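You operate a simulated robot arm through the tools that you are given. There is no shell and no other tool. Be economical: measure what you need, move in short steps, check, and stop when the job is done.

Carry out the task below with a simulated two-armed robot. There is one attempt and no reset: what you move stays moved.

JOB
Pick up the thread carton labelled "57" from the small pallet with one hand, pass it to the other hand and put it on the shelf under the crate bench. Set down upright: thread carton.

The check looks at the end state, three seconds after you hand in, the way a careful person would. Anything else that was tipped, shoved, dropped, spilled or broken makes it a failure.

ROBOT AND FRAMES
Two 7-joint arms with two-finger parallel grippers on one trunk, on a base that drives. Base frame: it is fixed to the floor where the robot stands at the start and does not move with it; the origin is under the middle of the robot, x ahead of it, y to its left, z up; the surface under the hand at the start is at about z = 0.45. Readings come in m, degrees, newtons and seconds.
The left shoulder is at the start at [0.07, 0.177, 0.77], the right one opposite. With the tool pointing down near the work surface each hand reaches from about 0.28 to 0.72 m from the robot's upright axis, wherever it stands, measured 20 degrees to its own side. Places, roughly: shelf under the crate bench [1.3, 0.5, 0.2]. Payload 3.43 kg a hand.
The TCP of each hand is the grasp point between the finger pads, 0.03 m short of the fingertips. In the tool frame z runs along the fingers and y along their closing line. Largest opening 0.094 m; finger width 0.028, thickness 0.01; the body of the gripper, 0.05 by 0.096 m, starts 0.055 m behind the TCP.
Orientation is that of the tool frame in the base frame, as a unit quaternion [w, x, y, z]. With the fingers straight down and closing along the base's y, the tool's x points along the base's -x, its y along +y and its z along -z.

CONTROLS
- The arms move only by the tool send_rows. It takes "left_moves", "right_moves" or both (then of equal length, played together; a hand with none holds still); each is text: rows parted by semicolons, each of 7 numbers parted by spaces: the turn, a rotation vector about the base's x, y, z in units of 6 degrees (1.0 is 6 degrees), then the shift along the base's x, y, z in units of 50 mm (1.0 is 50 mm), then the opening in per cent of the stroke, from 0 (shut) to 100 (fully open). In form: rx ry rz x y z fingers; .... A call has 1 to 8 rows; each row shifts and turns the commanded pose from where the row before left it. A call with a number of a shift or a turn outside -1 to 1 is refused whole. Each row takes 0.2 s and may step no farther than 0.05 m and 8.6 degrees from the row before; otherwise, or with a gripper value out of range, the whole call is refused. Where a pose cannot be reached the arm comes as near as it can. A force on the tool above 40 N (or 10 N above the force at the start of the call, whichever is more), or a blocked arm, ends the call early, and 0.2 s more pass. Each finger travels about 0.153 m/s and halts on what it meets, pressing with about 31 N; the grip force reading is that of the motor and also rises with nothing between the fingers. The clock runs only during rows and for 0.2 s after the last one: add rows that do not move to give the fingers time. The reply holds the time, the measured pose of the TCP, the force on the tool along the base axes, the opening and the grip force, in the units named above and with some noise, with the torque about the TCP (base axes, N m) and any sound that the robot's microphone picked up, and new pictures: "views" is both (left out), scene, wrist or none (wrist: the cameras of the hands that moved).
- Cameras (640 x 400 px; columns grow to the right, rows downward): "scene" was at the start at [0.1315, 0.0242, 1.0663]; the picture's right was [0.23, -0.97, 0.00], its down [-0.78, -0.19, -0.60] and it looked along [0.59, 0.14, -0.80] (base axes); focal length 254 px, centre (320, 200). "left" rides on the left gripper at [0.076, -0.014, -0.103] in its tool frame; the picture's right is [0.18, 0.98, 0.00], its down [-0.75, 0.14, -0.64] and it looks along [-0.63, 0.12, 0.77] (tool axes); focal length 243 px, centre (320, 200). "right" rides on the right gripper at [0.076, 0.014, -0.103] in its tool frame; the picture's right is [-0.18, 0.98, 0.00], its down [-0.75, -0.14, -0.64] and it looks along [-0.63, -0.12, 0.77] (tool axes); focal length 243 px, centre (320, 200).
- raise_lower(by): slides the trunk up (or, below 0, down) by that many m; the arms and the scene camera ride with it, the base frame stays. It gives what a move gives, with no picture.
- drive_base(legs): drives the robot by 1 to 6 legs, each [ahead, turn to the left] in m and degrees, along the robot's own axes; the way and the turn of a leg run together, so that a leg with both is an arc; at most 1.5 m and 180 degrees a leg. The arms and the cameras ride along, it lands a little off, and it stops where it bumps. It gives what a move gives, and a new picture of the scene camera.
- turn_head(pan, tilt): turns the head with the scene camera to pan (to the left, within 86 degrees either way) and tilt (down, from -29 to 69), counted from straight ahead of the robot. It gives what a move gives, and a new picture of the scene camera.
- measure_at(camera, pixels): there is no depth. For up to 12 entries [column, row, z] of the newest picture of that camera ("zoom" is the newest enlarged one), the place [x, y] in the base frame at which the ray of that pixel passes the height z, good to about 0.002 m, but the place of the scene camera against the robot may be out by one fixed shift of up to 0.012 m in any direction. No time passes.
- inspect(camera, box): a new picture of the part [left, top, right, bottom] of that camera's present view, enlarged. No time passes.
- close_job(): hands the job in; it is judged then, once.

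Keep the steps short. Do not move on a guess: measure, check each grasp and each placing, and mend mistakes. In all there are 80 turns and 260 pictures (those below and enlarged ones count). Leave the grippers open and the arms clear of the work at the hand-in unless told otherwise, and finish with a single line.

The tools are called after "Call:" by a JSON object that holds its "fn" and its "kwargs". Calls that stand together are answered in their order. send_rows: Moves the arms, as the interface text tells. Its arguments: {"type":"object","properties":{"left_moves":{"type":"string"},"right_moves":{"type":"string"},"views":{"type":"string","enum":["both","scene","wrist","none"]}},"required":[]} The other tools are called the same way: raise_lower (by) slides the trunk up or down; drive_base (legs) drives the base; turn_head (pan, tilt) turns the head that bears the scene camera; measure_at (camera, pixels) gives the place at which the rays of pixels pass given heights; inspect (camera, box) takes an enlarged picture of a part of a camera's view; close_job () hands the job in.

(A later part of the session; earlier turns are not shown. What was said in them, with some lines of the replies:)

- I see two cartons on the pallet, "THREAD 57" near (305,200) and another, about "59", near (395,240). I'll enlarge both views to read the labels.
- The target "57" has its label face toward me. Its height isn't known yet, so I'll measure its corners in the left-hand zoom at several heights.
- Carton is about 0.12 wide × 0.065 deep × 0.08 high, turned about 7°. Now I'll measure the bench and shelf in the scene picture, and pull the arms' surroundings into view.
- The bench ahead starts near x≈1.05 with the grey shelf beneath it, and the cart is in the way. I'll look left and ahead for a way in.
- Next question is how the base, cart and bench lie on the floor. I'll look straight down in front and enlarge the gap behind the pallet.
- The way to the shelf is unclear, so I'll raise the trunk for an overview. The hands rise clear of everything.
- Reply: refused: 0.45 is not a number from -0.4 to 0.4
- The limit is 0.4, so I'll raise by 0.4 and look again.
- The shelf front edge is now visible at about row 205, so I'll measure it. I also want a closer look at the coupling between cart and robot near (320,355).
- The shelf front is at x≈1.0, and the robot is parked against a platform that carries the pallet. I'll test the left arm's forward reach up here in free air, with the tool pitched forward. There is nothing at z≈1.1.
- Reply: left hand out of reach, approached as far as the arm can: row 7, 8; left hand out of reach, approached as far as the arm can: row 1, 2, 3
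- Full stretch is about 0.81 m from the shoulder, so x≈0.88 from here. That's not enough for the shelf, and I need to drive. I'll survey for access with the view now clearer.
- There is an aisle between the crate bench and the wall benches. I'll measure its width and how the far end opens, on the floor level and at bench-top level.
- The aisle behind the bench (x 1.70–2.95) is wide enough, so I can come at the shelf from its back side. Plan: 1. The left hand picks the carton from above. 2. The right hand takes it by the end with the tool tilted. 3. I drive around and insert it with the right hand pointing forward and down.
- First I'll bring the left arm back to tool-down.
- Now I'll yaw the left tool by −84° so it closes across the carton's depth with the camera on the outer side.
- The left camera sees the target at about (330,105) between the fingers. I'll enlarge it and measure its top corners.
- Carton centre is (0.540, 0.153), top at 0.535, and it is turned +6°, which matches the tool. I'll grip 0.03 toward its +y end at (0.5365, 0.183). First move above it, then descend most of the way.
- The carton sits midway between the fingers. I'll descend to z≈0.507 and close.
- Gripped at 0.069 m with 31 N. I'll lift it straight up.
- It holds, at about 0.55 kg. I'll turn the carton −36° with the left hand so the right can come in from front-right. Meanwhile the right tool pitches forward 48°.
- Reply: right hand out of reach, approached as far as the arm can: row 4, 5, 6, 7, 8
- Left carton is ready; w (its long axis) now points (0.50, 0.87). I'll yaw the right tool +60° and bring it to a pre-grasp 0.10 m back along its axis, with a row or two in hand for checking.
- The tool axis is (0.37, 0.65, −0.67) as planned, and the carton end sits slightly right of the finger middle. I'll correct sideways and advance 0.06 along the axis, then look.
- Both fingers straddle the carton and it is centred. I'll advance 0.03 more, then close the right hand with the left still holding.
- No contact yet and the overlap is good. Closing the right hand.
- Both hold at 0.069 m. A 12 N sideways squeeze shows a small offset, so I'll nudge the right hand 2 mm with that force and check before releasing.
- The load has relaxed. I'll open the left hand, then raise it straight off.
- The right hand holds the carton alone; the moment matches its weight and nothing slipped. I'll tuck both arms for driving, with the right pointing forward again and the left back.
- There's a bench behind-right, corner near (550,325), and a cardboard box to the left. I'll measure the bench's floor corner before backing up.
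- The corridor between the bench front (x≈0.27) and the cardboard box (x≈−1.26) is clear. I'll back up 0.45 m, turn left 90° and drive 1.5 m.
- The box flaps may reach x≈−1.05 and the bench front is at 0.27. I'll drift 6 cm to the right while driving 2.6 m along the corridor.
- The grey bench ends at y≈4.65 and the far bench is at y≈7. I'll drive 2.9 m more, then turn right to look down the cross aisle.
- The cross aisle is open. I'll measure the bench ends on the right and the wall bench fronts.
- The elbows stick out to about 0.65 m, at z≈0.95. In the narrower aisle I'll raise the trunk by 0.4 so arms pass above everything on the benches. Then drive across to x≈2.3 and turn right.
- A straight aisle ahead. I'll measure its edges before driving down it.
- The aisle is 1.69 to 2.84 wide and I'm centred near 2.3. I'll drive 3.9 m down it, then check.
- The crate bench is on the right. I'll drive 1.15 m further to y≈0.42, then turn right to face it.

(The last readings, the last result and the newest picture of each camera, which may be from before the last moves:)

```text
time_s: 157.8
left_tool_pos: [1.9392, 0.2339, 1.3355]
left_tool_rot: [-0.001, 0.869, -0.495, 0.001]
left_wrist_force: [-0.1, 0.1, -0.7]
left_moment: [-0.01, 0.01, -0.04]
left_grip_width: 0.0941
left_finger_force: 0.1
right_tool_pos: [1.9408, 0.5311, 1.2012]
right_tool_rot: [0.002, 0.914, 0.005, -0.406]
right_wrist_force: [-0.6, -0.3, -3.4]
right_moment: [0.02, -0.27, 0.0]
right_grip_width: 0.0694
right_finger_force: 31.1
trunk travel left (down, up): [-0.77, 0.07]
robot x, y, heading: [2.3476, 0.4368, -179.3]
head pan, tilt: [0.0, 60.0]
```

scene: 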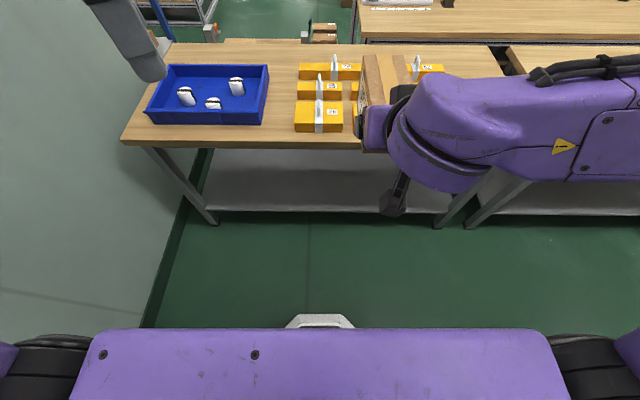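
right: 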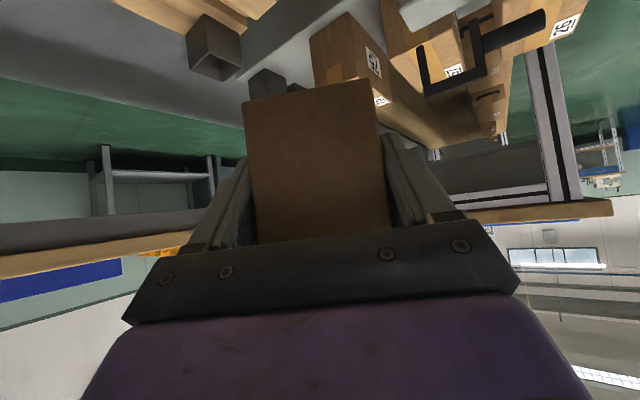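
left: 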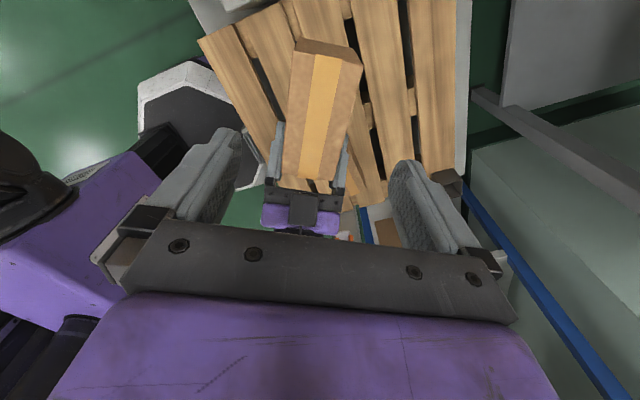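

The shelf under the bench looks empty between the legs at columns 200 and 450. I'll measure the shelf edge and legs.

Call:
{"fn": "measure_at", "kwargs": {"camera": "scene", "pixels": [[215, 222, 0.0], [438, 228, 0.0], [470, 227, 0.0], [220, 210, 0.2], [370, 212, 0.2], [250, 145, 0.75], [125, 143, 0.75], [320, 320, 0.15], [320, 320, 0.25], [320, 150, 0.2], [455, 210, 0.2]]}}

Call:
{"fn": "inspect", "kwargs": {"camera": "scene", "box": [180, 120, 520, 332]}}

```text
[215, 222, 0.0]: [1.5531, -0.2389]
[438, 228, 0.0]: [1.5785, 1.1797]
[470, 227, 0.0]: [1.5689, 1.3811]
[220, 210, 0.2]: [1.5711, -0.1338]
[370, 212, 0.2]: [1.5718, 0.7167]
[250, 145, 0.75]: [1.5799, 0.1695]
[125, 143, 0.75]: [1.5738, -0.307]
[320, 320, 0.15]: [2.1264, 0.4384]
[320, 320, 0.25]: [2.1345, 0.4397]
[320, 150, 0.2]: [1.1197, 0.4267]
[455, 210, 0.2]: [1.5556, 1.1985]
```

```text
1.88 times, centred on (350, 226) of scene
```

zoom: 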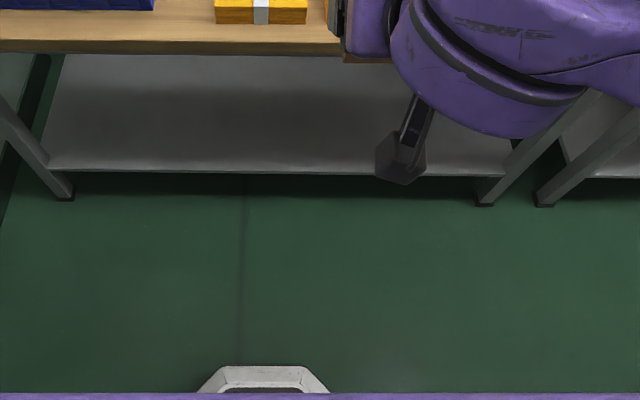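

The shelf edge is at x≈1.57, and the bench spans y −0.25 to 1.2. I'll place the carton at about (1.44, 0.53). First I lower the trunk here, where the hands (x≥1.83) clear the bench edge.

Call:
{"fn": "raise_lower", "kwargs": {"by": -0.4}}

Call:
{"fn": "raise_lower", "kwargs": {"by": -0.35}}

Call:
{"fn": "turn_head", "kwargs": {"pan": 0, "tilt": 35}}

```text
time_s: 161.7
left_tool_pos: [1.9407, 0.2347, 0.9361]
left_tool_rot: [0.0, 0.869, -0.494, 0.0]
left_wrist_force: [-0.3, -0.3, -0.2]
left_moment: [-0.02, 0.0, -0.01]
left_grip_width: 0.094
left_finger_force: 0.0
right_tool_pos: [1.9397, 0.5325, 0.8016]
right_tool_rot: [0.002, 0.914, 0.006, -0.406]
right_wrist_force: [0.5, -0.6, -5.1]
right_moment: [-0.02, -0.23, -0.01]
right_grip_width: 0.0693
right_finger_force: 31.3
trunk travel left (down, up): [-0.37, 0.47]
robot x, y, heading: [2.3441, 0.4368, -179.4]
head pan, tilt: [0.0, 60.0]
```

```text
time_s: 165.1
left_tool_pos: [1.9401, 0.2338, 0.5852]
left_tool_rot: [0.001, 0.869, -0.494, 0.0]
left_wrist_force: [-0.1, -0.1, 0.0]
left_moment: [0.0, -0.02, 0.03]
left_grip_width: 0.0939
left_finger_force: 0.1
right_tool_pos: [1.9415, 0.5312, 0.4524]
right_tool_rot: [0.001, 0.914, 0.005, -0.406]
right_wrist_force: [-0.9, 0.2, -5.1]
right_moment: [-0.01, -0.21, 0.0]
right_grip_width: 0.0696
right_finger_force: 31.0
trunk travel left (down, up): [-0.02, 0.82]
robot x, y, heading: [2.3425, 0.4365, -179.5]
head pan, tilt: [0.0, 60.0]
```

```text
time_s: 166.0
left_tool_pos: [1.9396, 0.2332, 0.5854]
left_tool_rot: [-0.001, 0.869, -0.495, 0.0]
left_wrist_force: [0.5, 0.4, -0.5]
left_moment: [-0.04, -0.02, 0.02]
left_grip_width: 0.094
left_finger_force: 0.0
right_tool_pos: [1.942, 0.532, 0.4508]
right_tool_rot: [0.002, 0.914, 0.005, -0.406]
right_wrist_force: [-0.7, -1.1, -4.0]
right_moment: [-0.03, -0.25, 0.01]
right_grip_width: 0.0694
right_finger_force: 31.4
trunk travel left (down, up): [-0.02, 0.82]
robot x, y, heading: [2.3441, 0.4379, -179.5]
head pan, tilt: [0.0, 35.0]
```

scene: 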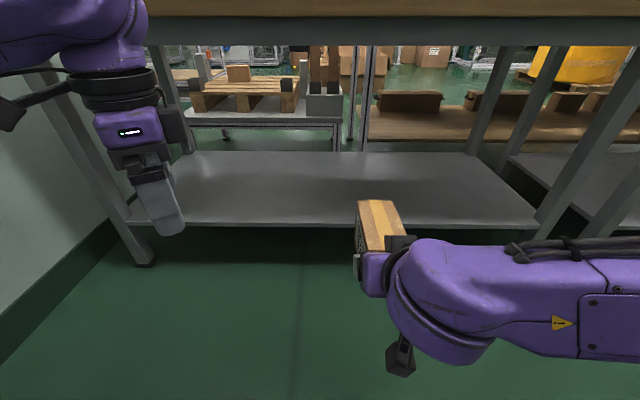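

The shelf is empty, and clearly visible. I'll drive 0.20 m closer, so the left hand stays outside the bench edge.

Call:
{"fn": "drive_base", "kwargs": {"legs": [[0.2, -0.5]]}}

Call:
{"fn": "inspect", "kwargs": {"camera": "right", "box": [0, 0, 640, 400]}}

```text
time_s: 167.6
left_tool_pos: [1.7388, 0.234, 0.5855]
left_tool_rot: [-0.001, 0.867, -0.499, 0.0]
left_wrist_force: [-0.3, -0.2, -0.6]
left_moment: [-0.01, 0.01, -0.03]
left_grip_width: 0.0944
left_finger_force: 0.1
right_tool_pos: [1.7411, 0.534, 0.4508]
right_tool_rot: [0.001, 0.914, 0.002, -0.406]
right_wrist_force: [0.1, 1.0, -3.9]
right_moment: [-0.02, -0.26, -0.01]
right_grip_width: 0.0695
right_finger_force: 30.5
trunk travel left (down, up): [-0.02, 0.82]
robot x, y, heading: [2.1479, 0.4355, -179.8]
head pan, tilt: [0.0, 35.0]
```

scene: 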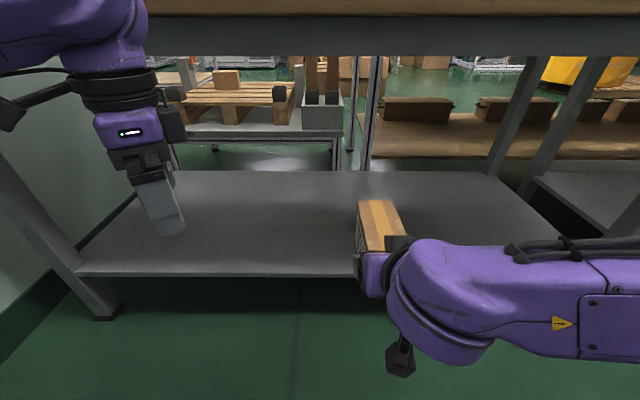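

```text
1.00 times, centred on (320, 200) of right (not enlarged: the box is as wide or as high as the picture)
```

zoom: 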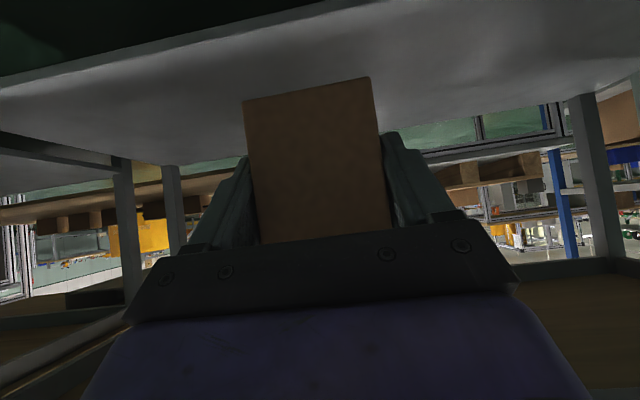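

Call:
{"fn": "measure_at", "kwargs": {"camera": "zoom", "pixels": [[150, 55, 0.18], [150, 55, 0.2], [150, 55, 0.22], [320, 12, 0.2]]}}

Call:
{"fn": "measure_at", "kwargs": {"camera": "scene", "pixels": [[250, 274, 0.18], [250, 274, 0.2], [250, 274, 0.22], [340, 275, 0.2], [300, 172, 0.2]]}}

```text
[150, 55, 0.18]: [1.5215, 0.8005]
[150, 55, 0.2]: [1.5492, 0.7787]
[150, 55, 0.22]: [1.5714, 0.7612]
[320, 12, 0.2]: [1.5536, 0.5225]
```

```text
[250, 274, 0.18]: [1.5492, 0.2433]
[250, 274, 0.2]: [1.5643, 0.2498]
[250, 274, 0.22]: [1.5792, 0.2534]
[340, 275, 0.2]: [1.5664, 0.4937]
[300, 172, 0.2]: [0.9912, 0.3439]
```

The shelf edge is at x≈1.56 and its top at z≈0.2. I'll lower the hand to z≈0.33 while advancing, then go in over the shelf to x≈1.48.

Call:
{"fn": "send_rows", "kwargs": {"right_moves": "0 0 0 -0.3 0 -0.8 30;0 0 0 -0.3 0 -0.8 30;0 0 0 -0.3 0 -0.8 30;0 0 0 0 0 0 30", "views": "scene"}}

```text
time_s: 168.6
left_tool_pos: [1.738, 0.2358, 0.5845]
left_tool_rot: [-0.001, 0.867, -0.499, 0.001]
left_wrist_force: [-0.4, 0.1, 0.6]
left_moment: [-0.01, 0.02, 0.01]
left_grip_width: 0.0938
left_finger_force: 0.0
right_tool_pos: [1.6962, 0.5349, 0.3302]
right_tool_rot: [0.001, 0.914, 0.002, -0.406]
right_wrist_force: [-0.1, -0.4, -4.7]
right_moment: [-0.01, -0.26, 0.02]
right_grip_width: 0.0695
right_finger_force: 31.4
trunk travel left (down, up): [-0.02, 0.82]
robot x, y, heading: [2.1429, 0.4297, -179.9]
head pan, tilt: [0.0, 35.0]
```

scene: 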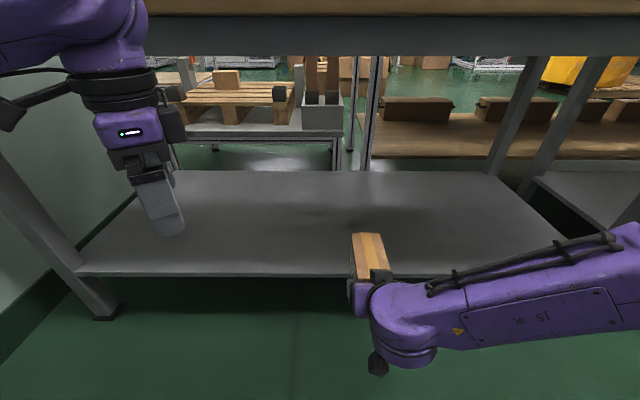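

The carton bottom is at about 0.284, above the shelf. Advancing 0.22 m in.

Call:
{"fn": "send_rows", "kwargs": {"right_moves": "0 0 0 -0.88 0 0 30;0 0 0 -0.88 0 0 30;0 0 0 -0.88 0 0 30;0 0 0 -0.88 0 0 30;0 0 0 -0.88 0 0 30;0 0 0 0 0 0 30", "views": "both"}}

```text
time_s: 170.0
left_tool_pos: [1.7387, 0.236, 0.5851]
left_tool_rot: [-0.001, 0.867, -0.499, 0.0]
left_wrist_force: [-0.3, -0.2, 0.5]
left_moment: [-0.02, 0.02, -0.02]
left_grip_width: 0.0939
left_finger_force: 0.1
right_tool_pos: [1.4765, 0.5335, 0.3298]
right_tool_rot: [0.001, 0.914, 0.002, -0.405]
right_wrist_force: [-1.5, -0.6, -4.0]
right_moment: [0.01, -0.24, -0.05]
right_grip_width: 0.0691
right_finger_force: 30.4
trunk travel left (down, up): [-0.02, 0.82]
robot x, y, heading: [2.1454, 0.4372, -180.0]
head pan, tilt: [0.0, 35.0]
```

scene: 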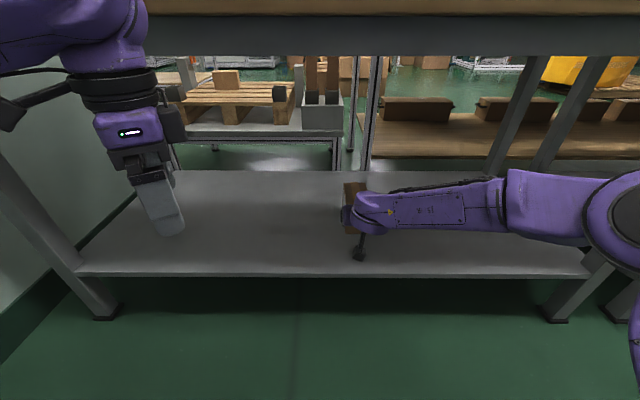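
right: 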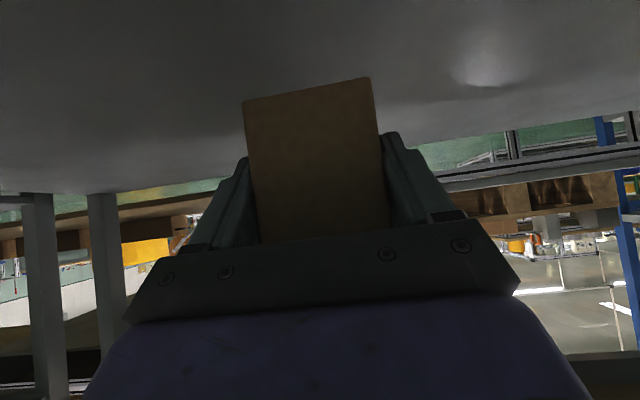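

Descending 0.06 m, then in small steps until contact.

Call:
{"fn": "send_rows", "kwargs": {"right_moves": "0 0 0 0 0 -0.6 30;0 0 0 0 0 -0.6 30;0 0 0 0 0 0 30", "views": "none"}}

Call:
{"fn": "send_rows", "kwargs": {"right_moves": "0 0 0 0 0 -0.12 30;0 0 0 0 0 -0.12 30;0 0 0 0 0 0 30", "views": "wrist"}}

```text
time_s: 170.8
left_tool_pos: [1.738, 0.2351, 0.5853]
left_tool_rot: [-0.001, 0.867, -0.499, 0.002]
left_wrist_force: [-0.1, 0.1, 0.4]
left_moment: [-0.01, 0.02, 0.01]
left_grip_width: 0.0939
left_finger_force: 0.0
right_tool_pos: [1.4764, 0.5332, 0.2718]
right_tool_rot: [0.001, 0.914, 0.002, -0.406]
right_wrist_force: [0.5, -0.1, -1.6]
right_moment: [-0.1, 0.06, 0.01]
right_grip_width: 0.0691
right_finger_force: 30.9
trunk travel left (down, up): [-0.02, 0.82]
robot x, y, heading: [2.1448, 0.438, -179.9]
head pan, tilt: [0.0, 35.0]
```

```text
time_s: 171.6
left_tool_pos: [1.7401, 0.2343, 0.587]
left_tool_rot: [0.0, 0.867, -0.498, -0.002]
left_wrist_force: [-0.9, 0.0, 0.3]
left_moment: [0.02, 0.02, 0.0]
left_grip_width: 0.0941
left_finger_force: 0.0
right_tool_pos: [1.4755, 0.5329, 0.2667]
right_tool_rot: [0.0, 0.912, 0.002, -0.411]
right_wrist_force: [1.4, 3.2, 30.2]
right_moment: [-0.17, -0.05, 0.11]
right_grip_width: 0.0696
right_finger_force: 31.3
trunk travel left (down, up): [-0.02, 0.82]
robot x, y, heading: [2.1427, 0.4339, -180.0]
head pan, tilt: [0.0, 35.0]
```

right: 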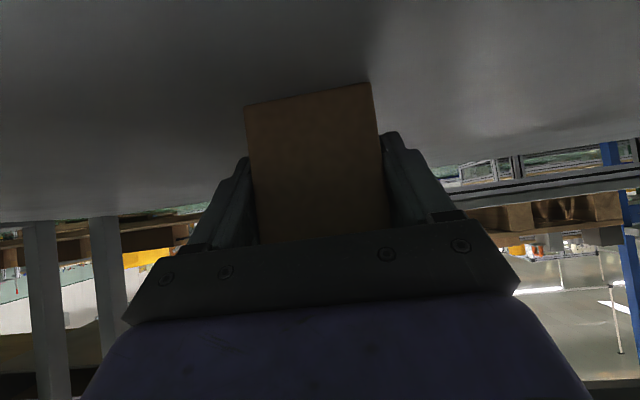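

Contact: 30 N up, so the shelf is at about 0.225. I'll back up 4 mm to take the pressure off and look at the carton.

Call:
{"fn": "send_rows", "kwargs": {"right_moves": "0 0 0 0 0 0.15 30;0 0 0 0 0 0 30", "views": "both"}}

Call:
{"fn": "inspect", "kwargs": {"camera": "scene", "box": [280, 150, 440, 290]}}

Call:
{"fn": "inspect", "kwargs": {"camera": "left", "box": [0, 0, 640, 400]}}

```text
time_s: 172.2
left_tool_pos: [1.7369, 0.2352, 0.5851]
left_tool_rot: [-0.001, 0.867, -0.498, 0.0]
left_wrist_force: [-0.3, 0.7, -0.3]
left_moment: [0.02, 0.0, -0.02]
left_grip_width: 0.0942
left_finger_force: 0.1
right_tool_pos: [1.4774, 0.5332, 0.2654]
right_tool_rot: [0.001, 0.915, 0.002, -0.404]
right_wrist_force: [-3.2, -0.1, 4.8]
right_moment: [-0.29, 0.76, -0.2]
right_grip_width: 0.0693
right_finger_force: 31.6
trunk travel left (down, up): [-0.02, 0.82]
robot x, y, heading: [2.1438, 0.433, -180.1]
head pan, tilt: [0.0, 35.0]
```

scene: 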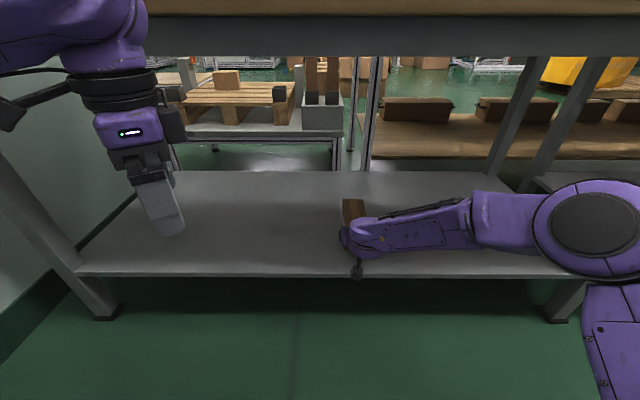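
right: 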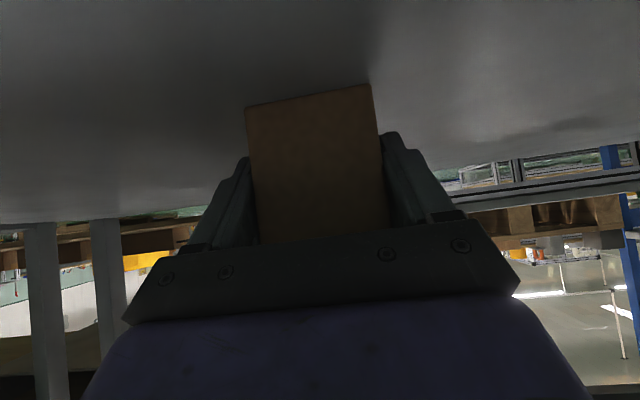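

```text
2.86 times, centred on (360, 220) of scene
```

zoom: 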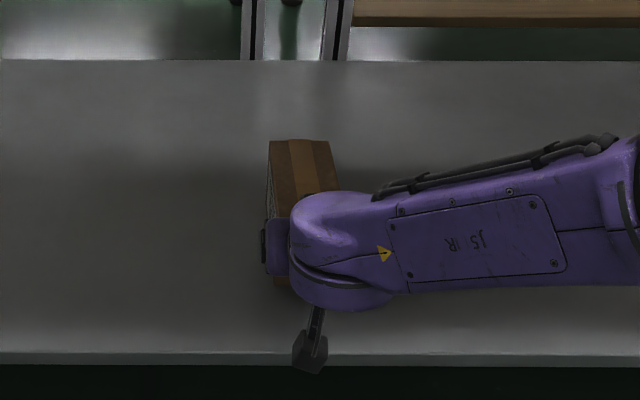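

```text
1.00 times, centred on (320, 200) of left (not enlarged: the box is as wide or as high as the picture)
```

zoom: 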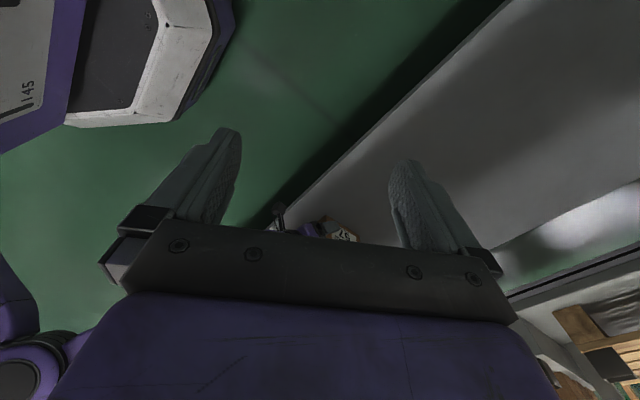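

The load is small (5 N) and the carton stands flat on the shelf, well inside the edge. I'll open the right hand, then withdraw along the tool axis.

Call:
{"fn": "send_rows", "kwargs": {"right_moves": "0 0 0 0 0 0 78;0 0 0 0 0 0 90;0 0 0 0 0 0 100;0 0 0 0 0 0 100", "views": "wrist"}}

```text
time_s: 173.2
left_tool_pos: [1.7376, 0.235, 0.5855]
left_tool_rot: [0.0, 0.867, -0.498, -0.001]
left_wrist_force: [0.3, -0.1, -0.2]
left_moment: [0.03, 0.0, 0.02]
left_grip_width: 0.0938
left_finger_force: 0.0
right_tool_pos: [1.4767, 0.5329, 0.2671]
right_tool_rot: [0.0, 0.914, 0.001, -0.406]
right_wrist_force: [0.6, -1.5, 0.5]
right_moment: [-0.01, 0.04, -0.03]
right_grip_width: 0.0938
right_finger_force: 0.1
trunk travel left (down, up): [-0.02, 0.82]
robot x, y, heading: [2.1467, 0.4366, -180.1]
head pan, tilt: [0.0, 35.0]
```

right: 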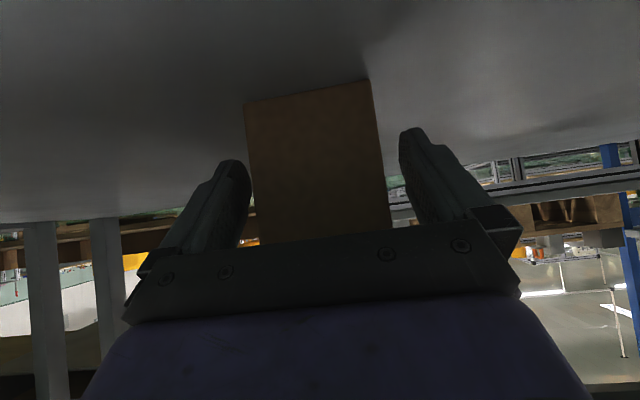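

Released cleanly. Now withdrawing along the tool axis (+x and up), then straight out.

Call:
{"fn": "send_rows", "kwargs": {"right_moves": "0 0 0 0.3 0 0.27 100;0 0 0 0.37 0 0.33 100;0 0 0 0.37 0 0.33 100;0 0 0 0.7 0 0.3 100;0 0 0 0.9 0 0.1 100;0 0 0 0.9 0 0 100;0 0 0 0.9 0 0 100", "views": "both"}}

Call:
{"fn": "inspect", "kwargs": {"camera": "scene", "box": [260, 150, 460, 275]}}

```text
time_s: 174.8
left_tool_pos: [1.7377, 0.2349, 0.5849]
left_tool_rot: [0.0, 0.867, -0.499, -0.001]
left_wrist_force: [-0.5, 0.3, -0.8]
left_moment: [0.01, -0.01, -0.01]
left_grip_width: 0.0939
left_finger_force: 0.0
right_tool_pos: [1.6976, 0.5338, 0.3342]
right_tool_rot: [0.001, 0.914, 0.001, -0.405]
right_wrist_force: [-0.3, 0.3, 0.2]
right_moment: [-0.05, -0.01, 0.0]
right_grip_width: 0.0939
right_finger_force: 0.0
trunk travel left (down, up): [-0.02, 0.82]
robot x, y, heading: [2.1465, 0.4319, -179.8]
head pan, tilt: [0.0, 35.0]
```

scene: 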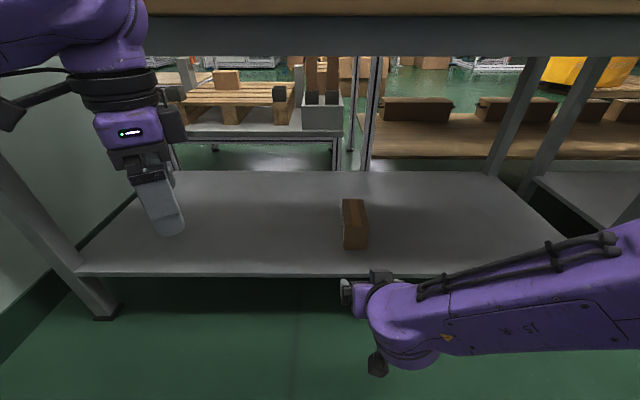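
right: 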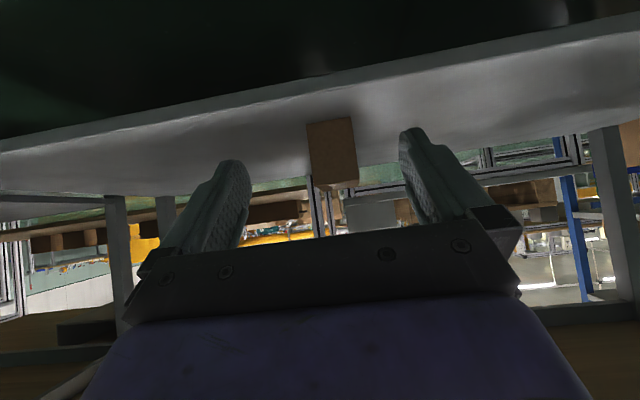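

```text
3.20 times, centred on (360, 212) of scene
```

zoom: 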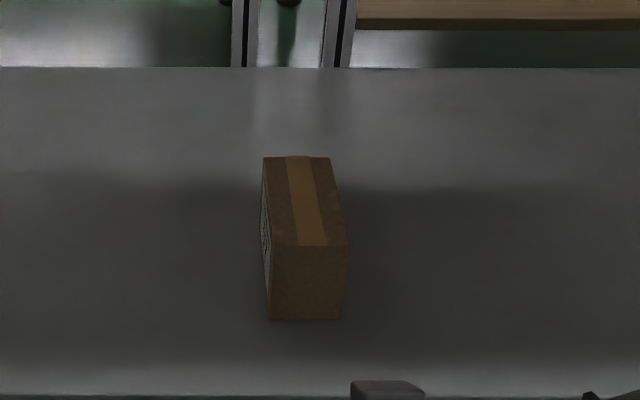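

The carton stands upright on the shelf, well inside its edge. I'll back off 0.2 m to where I stood before, so the arms are clear, and check once more.

Call:
{"fn": "drive_base", "kwargs": {"legs": [[-0.2, 0]]}}

```text
time_s: 176.4
left_tool_pos: [1.9367, 0.2355, 0.5858]
left_tool_rot: [0.0, 0.867, -0.498, 0.001]
left_wrist_force: [-0.8, -0.1, -0.7]
left_moment: [-0.01, -0.03, 0.0]
left_grip_width: 0.0941
left_finger_force: 0.0
right_tool_pos: [1.8961, 0.5344, 0.3336]
right_tool_rot: [0.0, 0.914, 0.002, -0.406]
right_wrist_force: [0.5, -0.1, 0.4]
right_moment: [0.01, -0.02, -0.04]
right_grip_width: 0.094
right_finger_force: 0.1
trunk travel left (down, up): [-0.02, 0.82]
robot x, y, heading: [2.3412, 0.4332, -180.0]
head pan, tilt: [0.0, 35.0]
```

scene: 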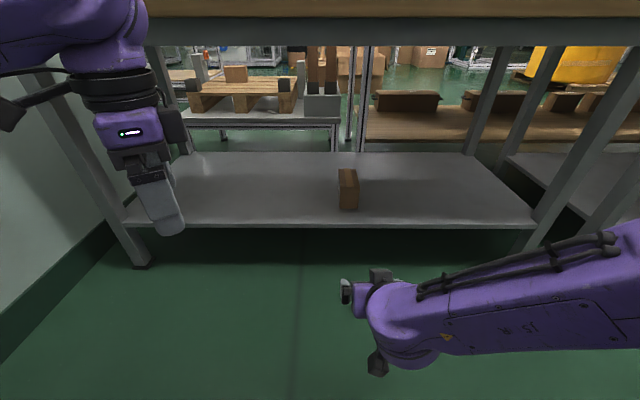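

The carton is upright on the shelf, both grippers are open and the arms are clear. Handing in.

Call:
{"fn": "close_job", "kwargs": {}}

```text
The job is handed in.
```

Thread carton "57" was picked with the left hand, passed to the right, and set upright on the shelf under the crate bench.
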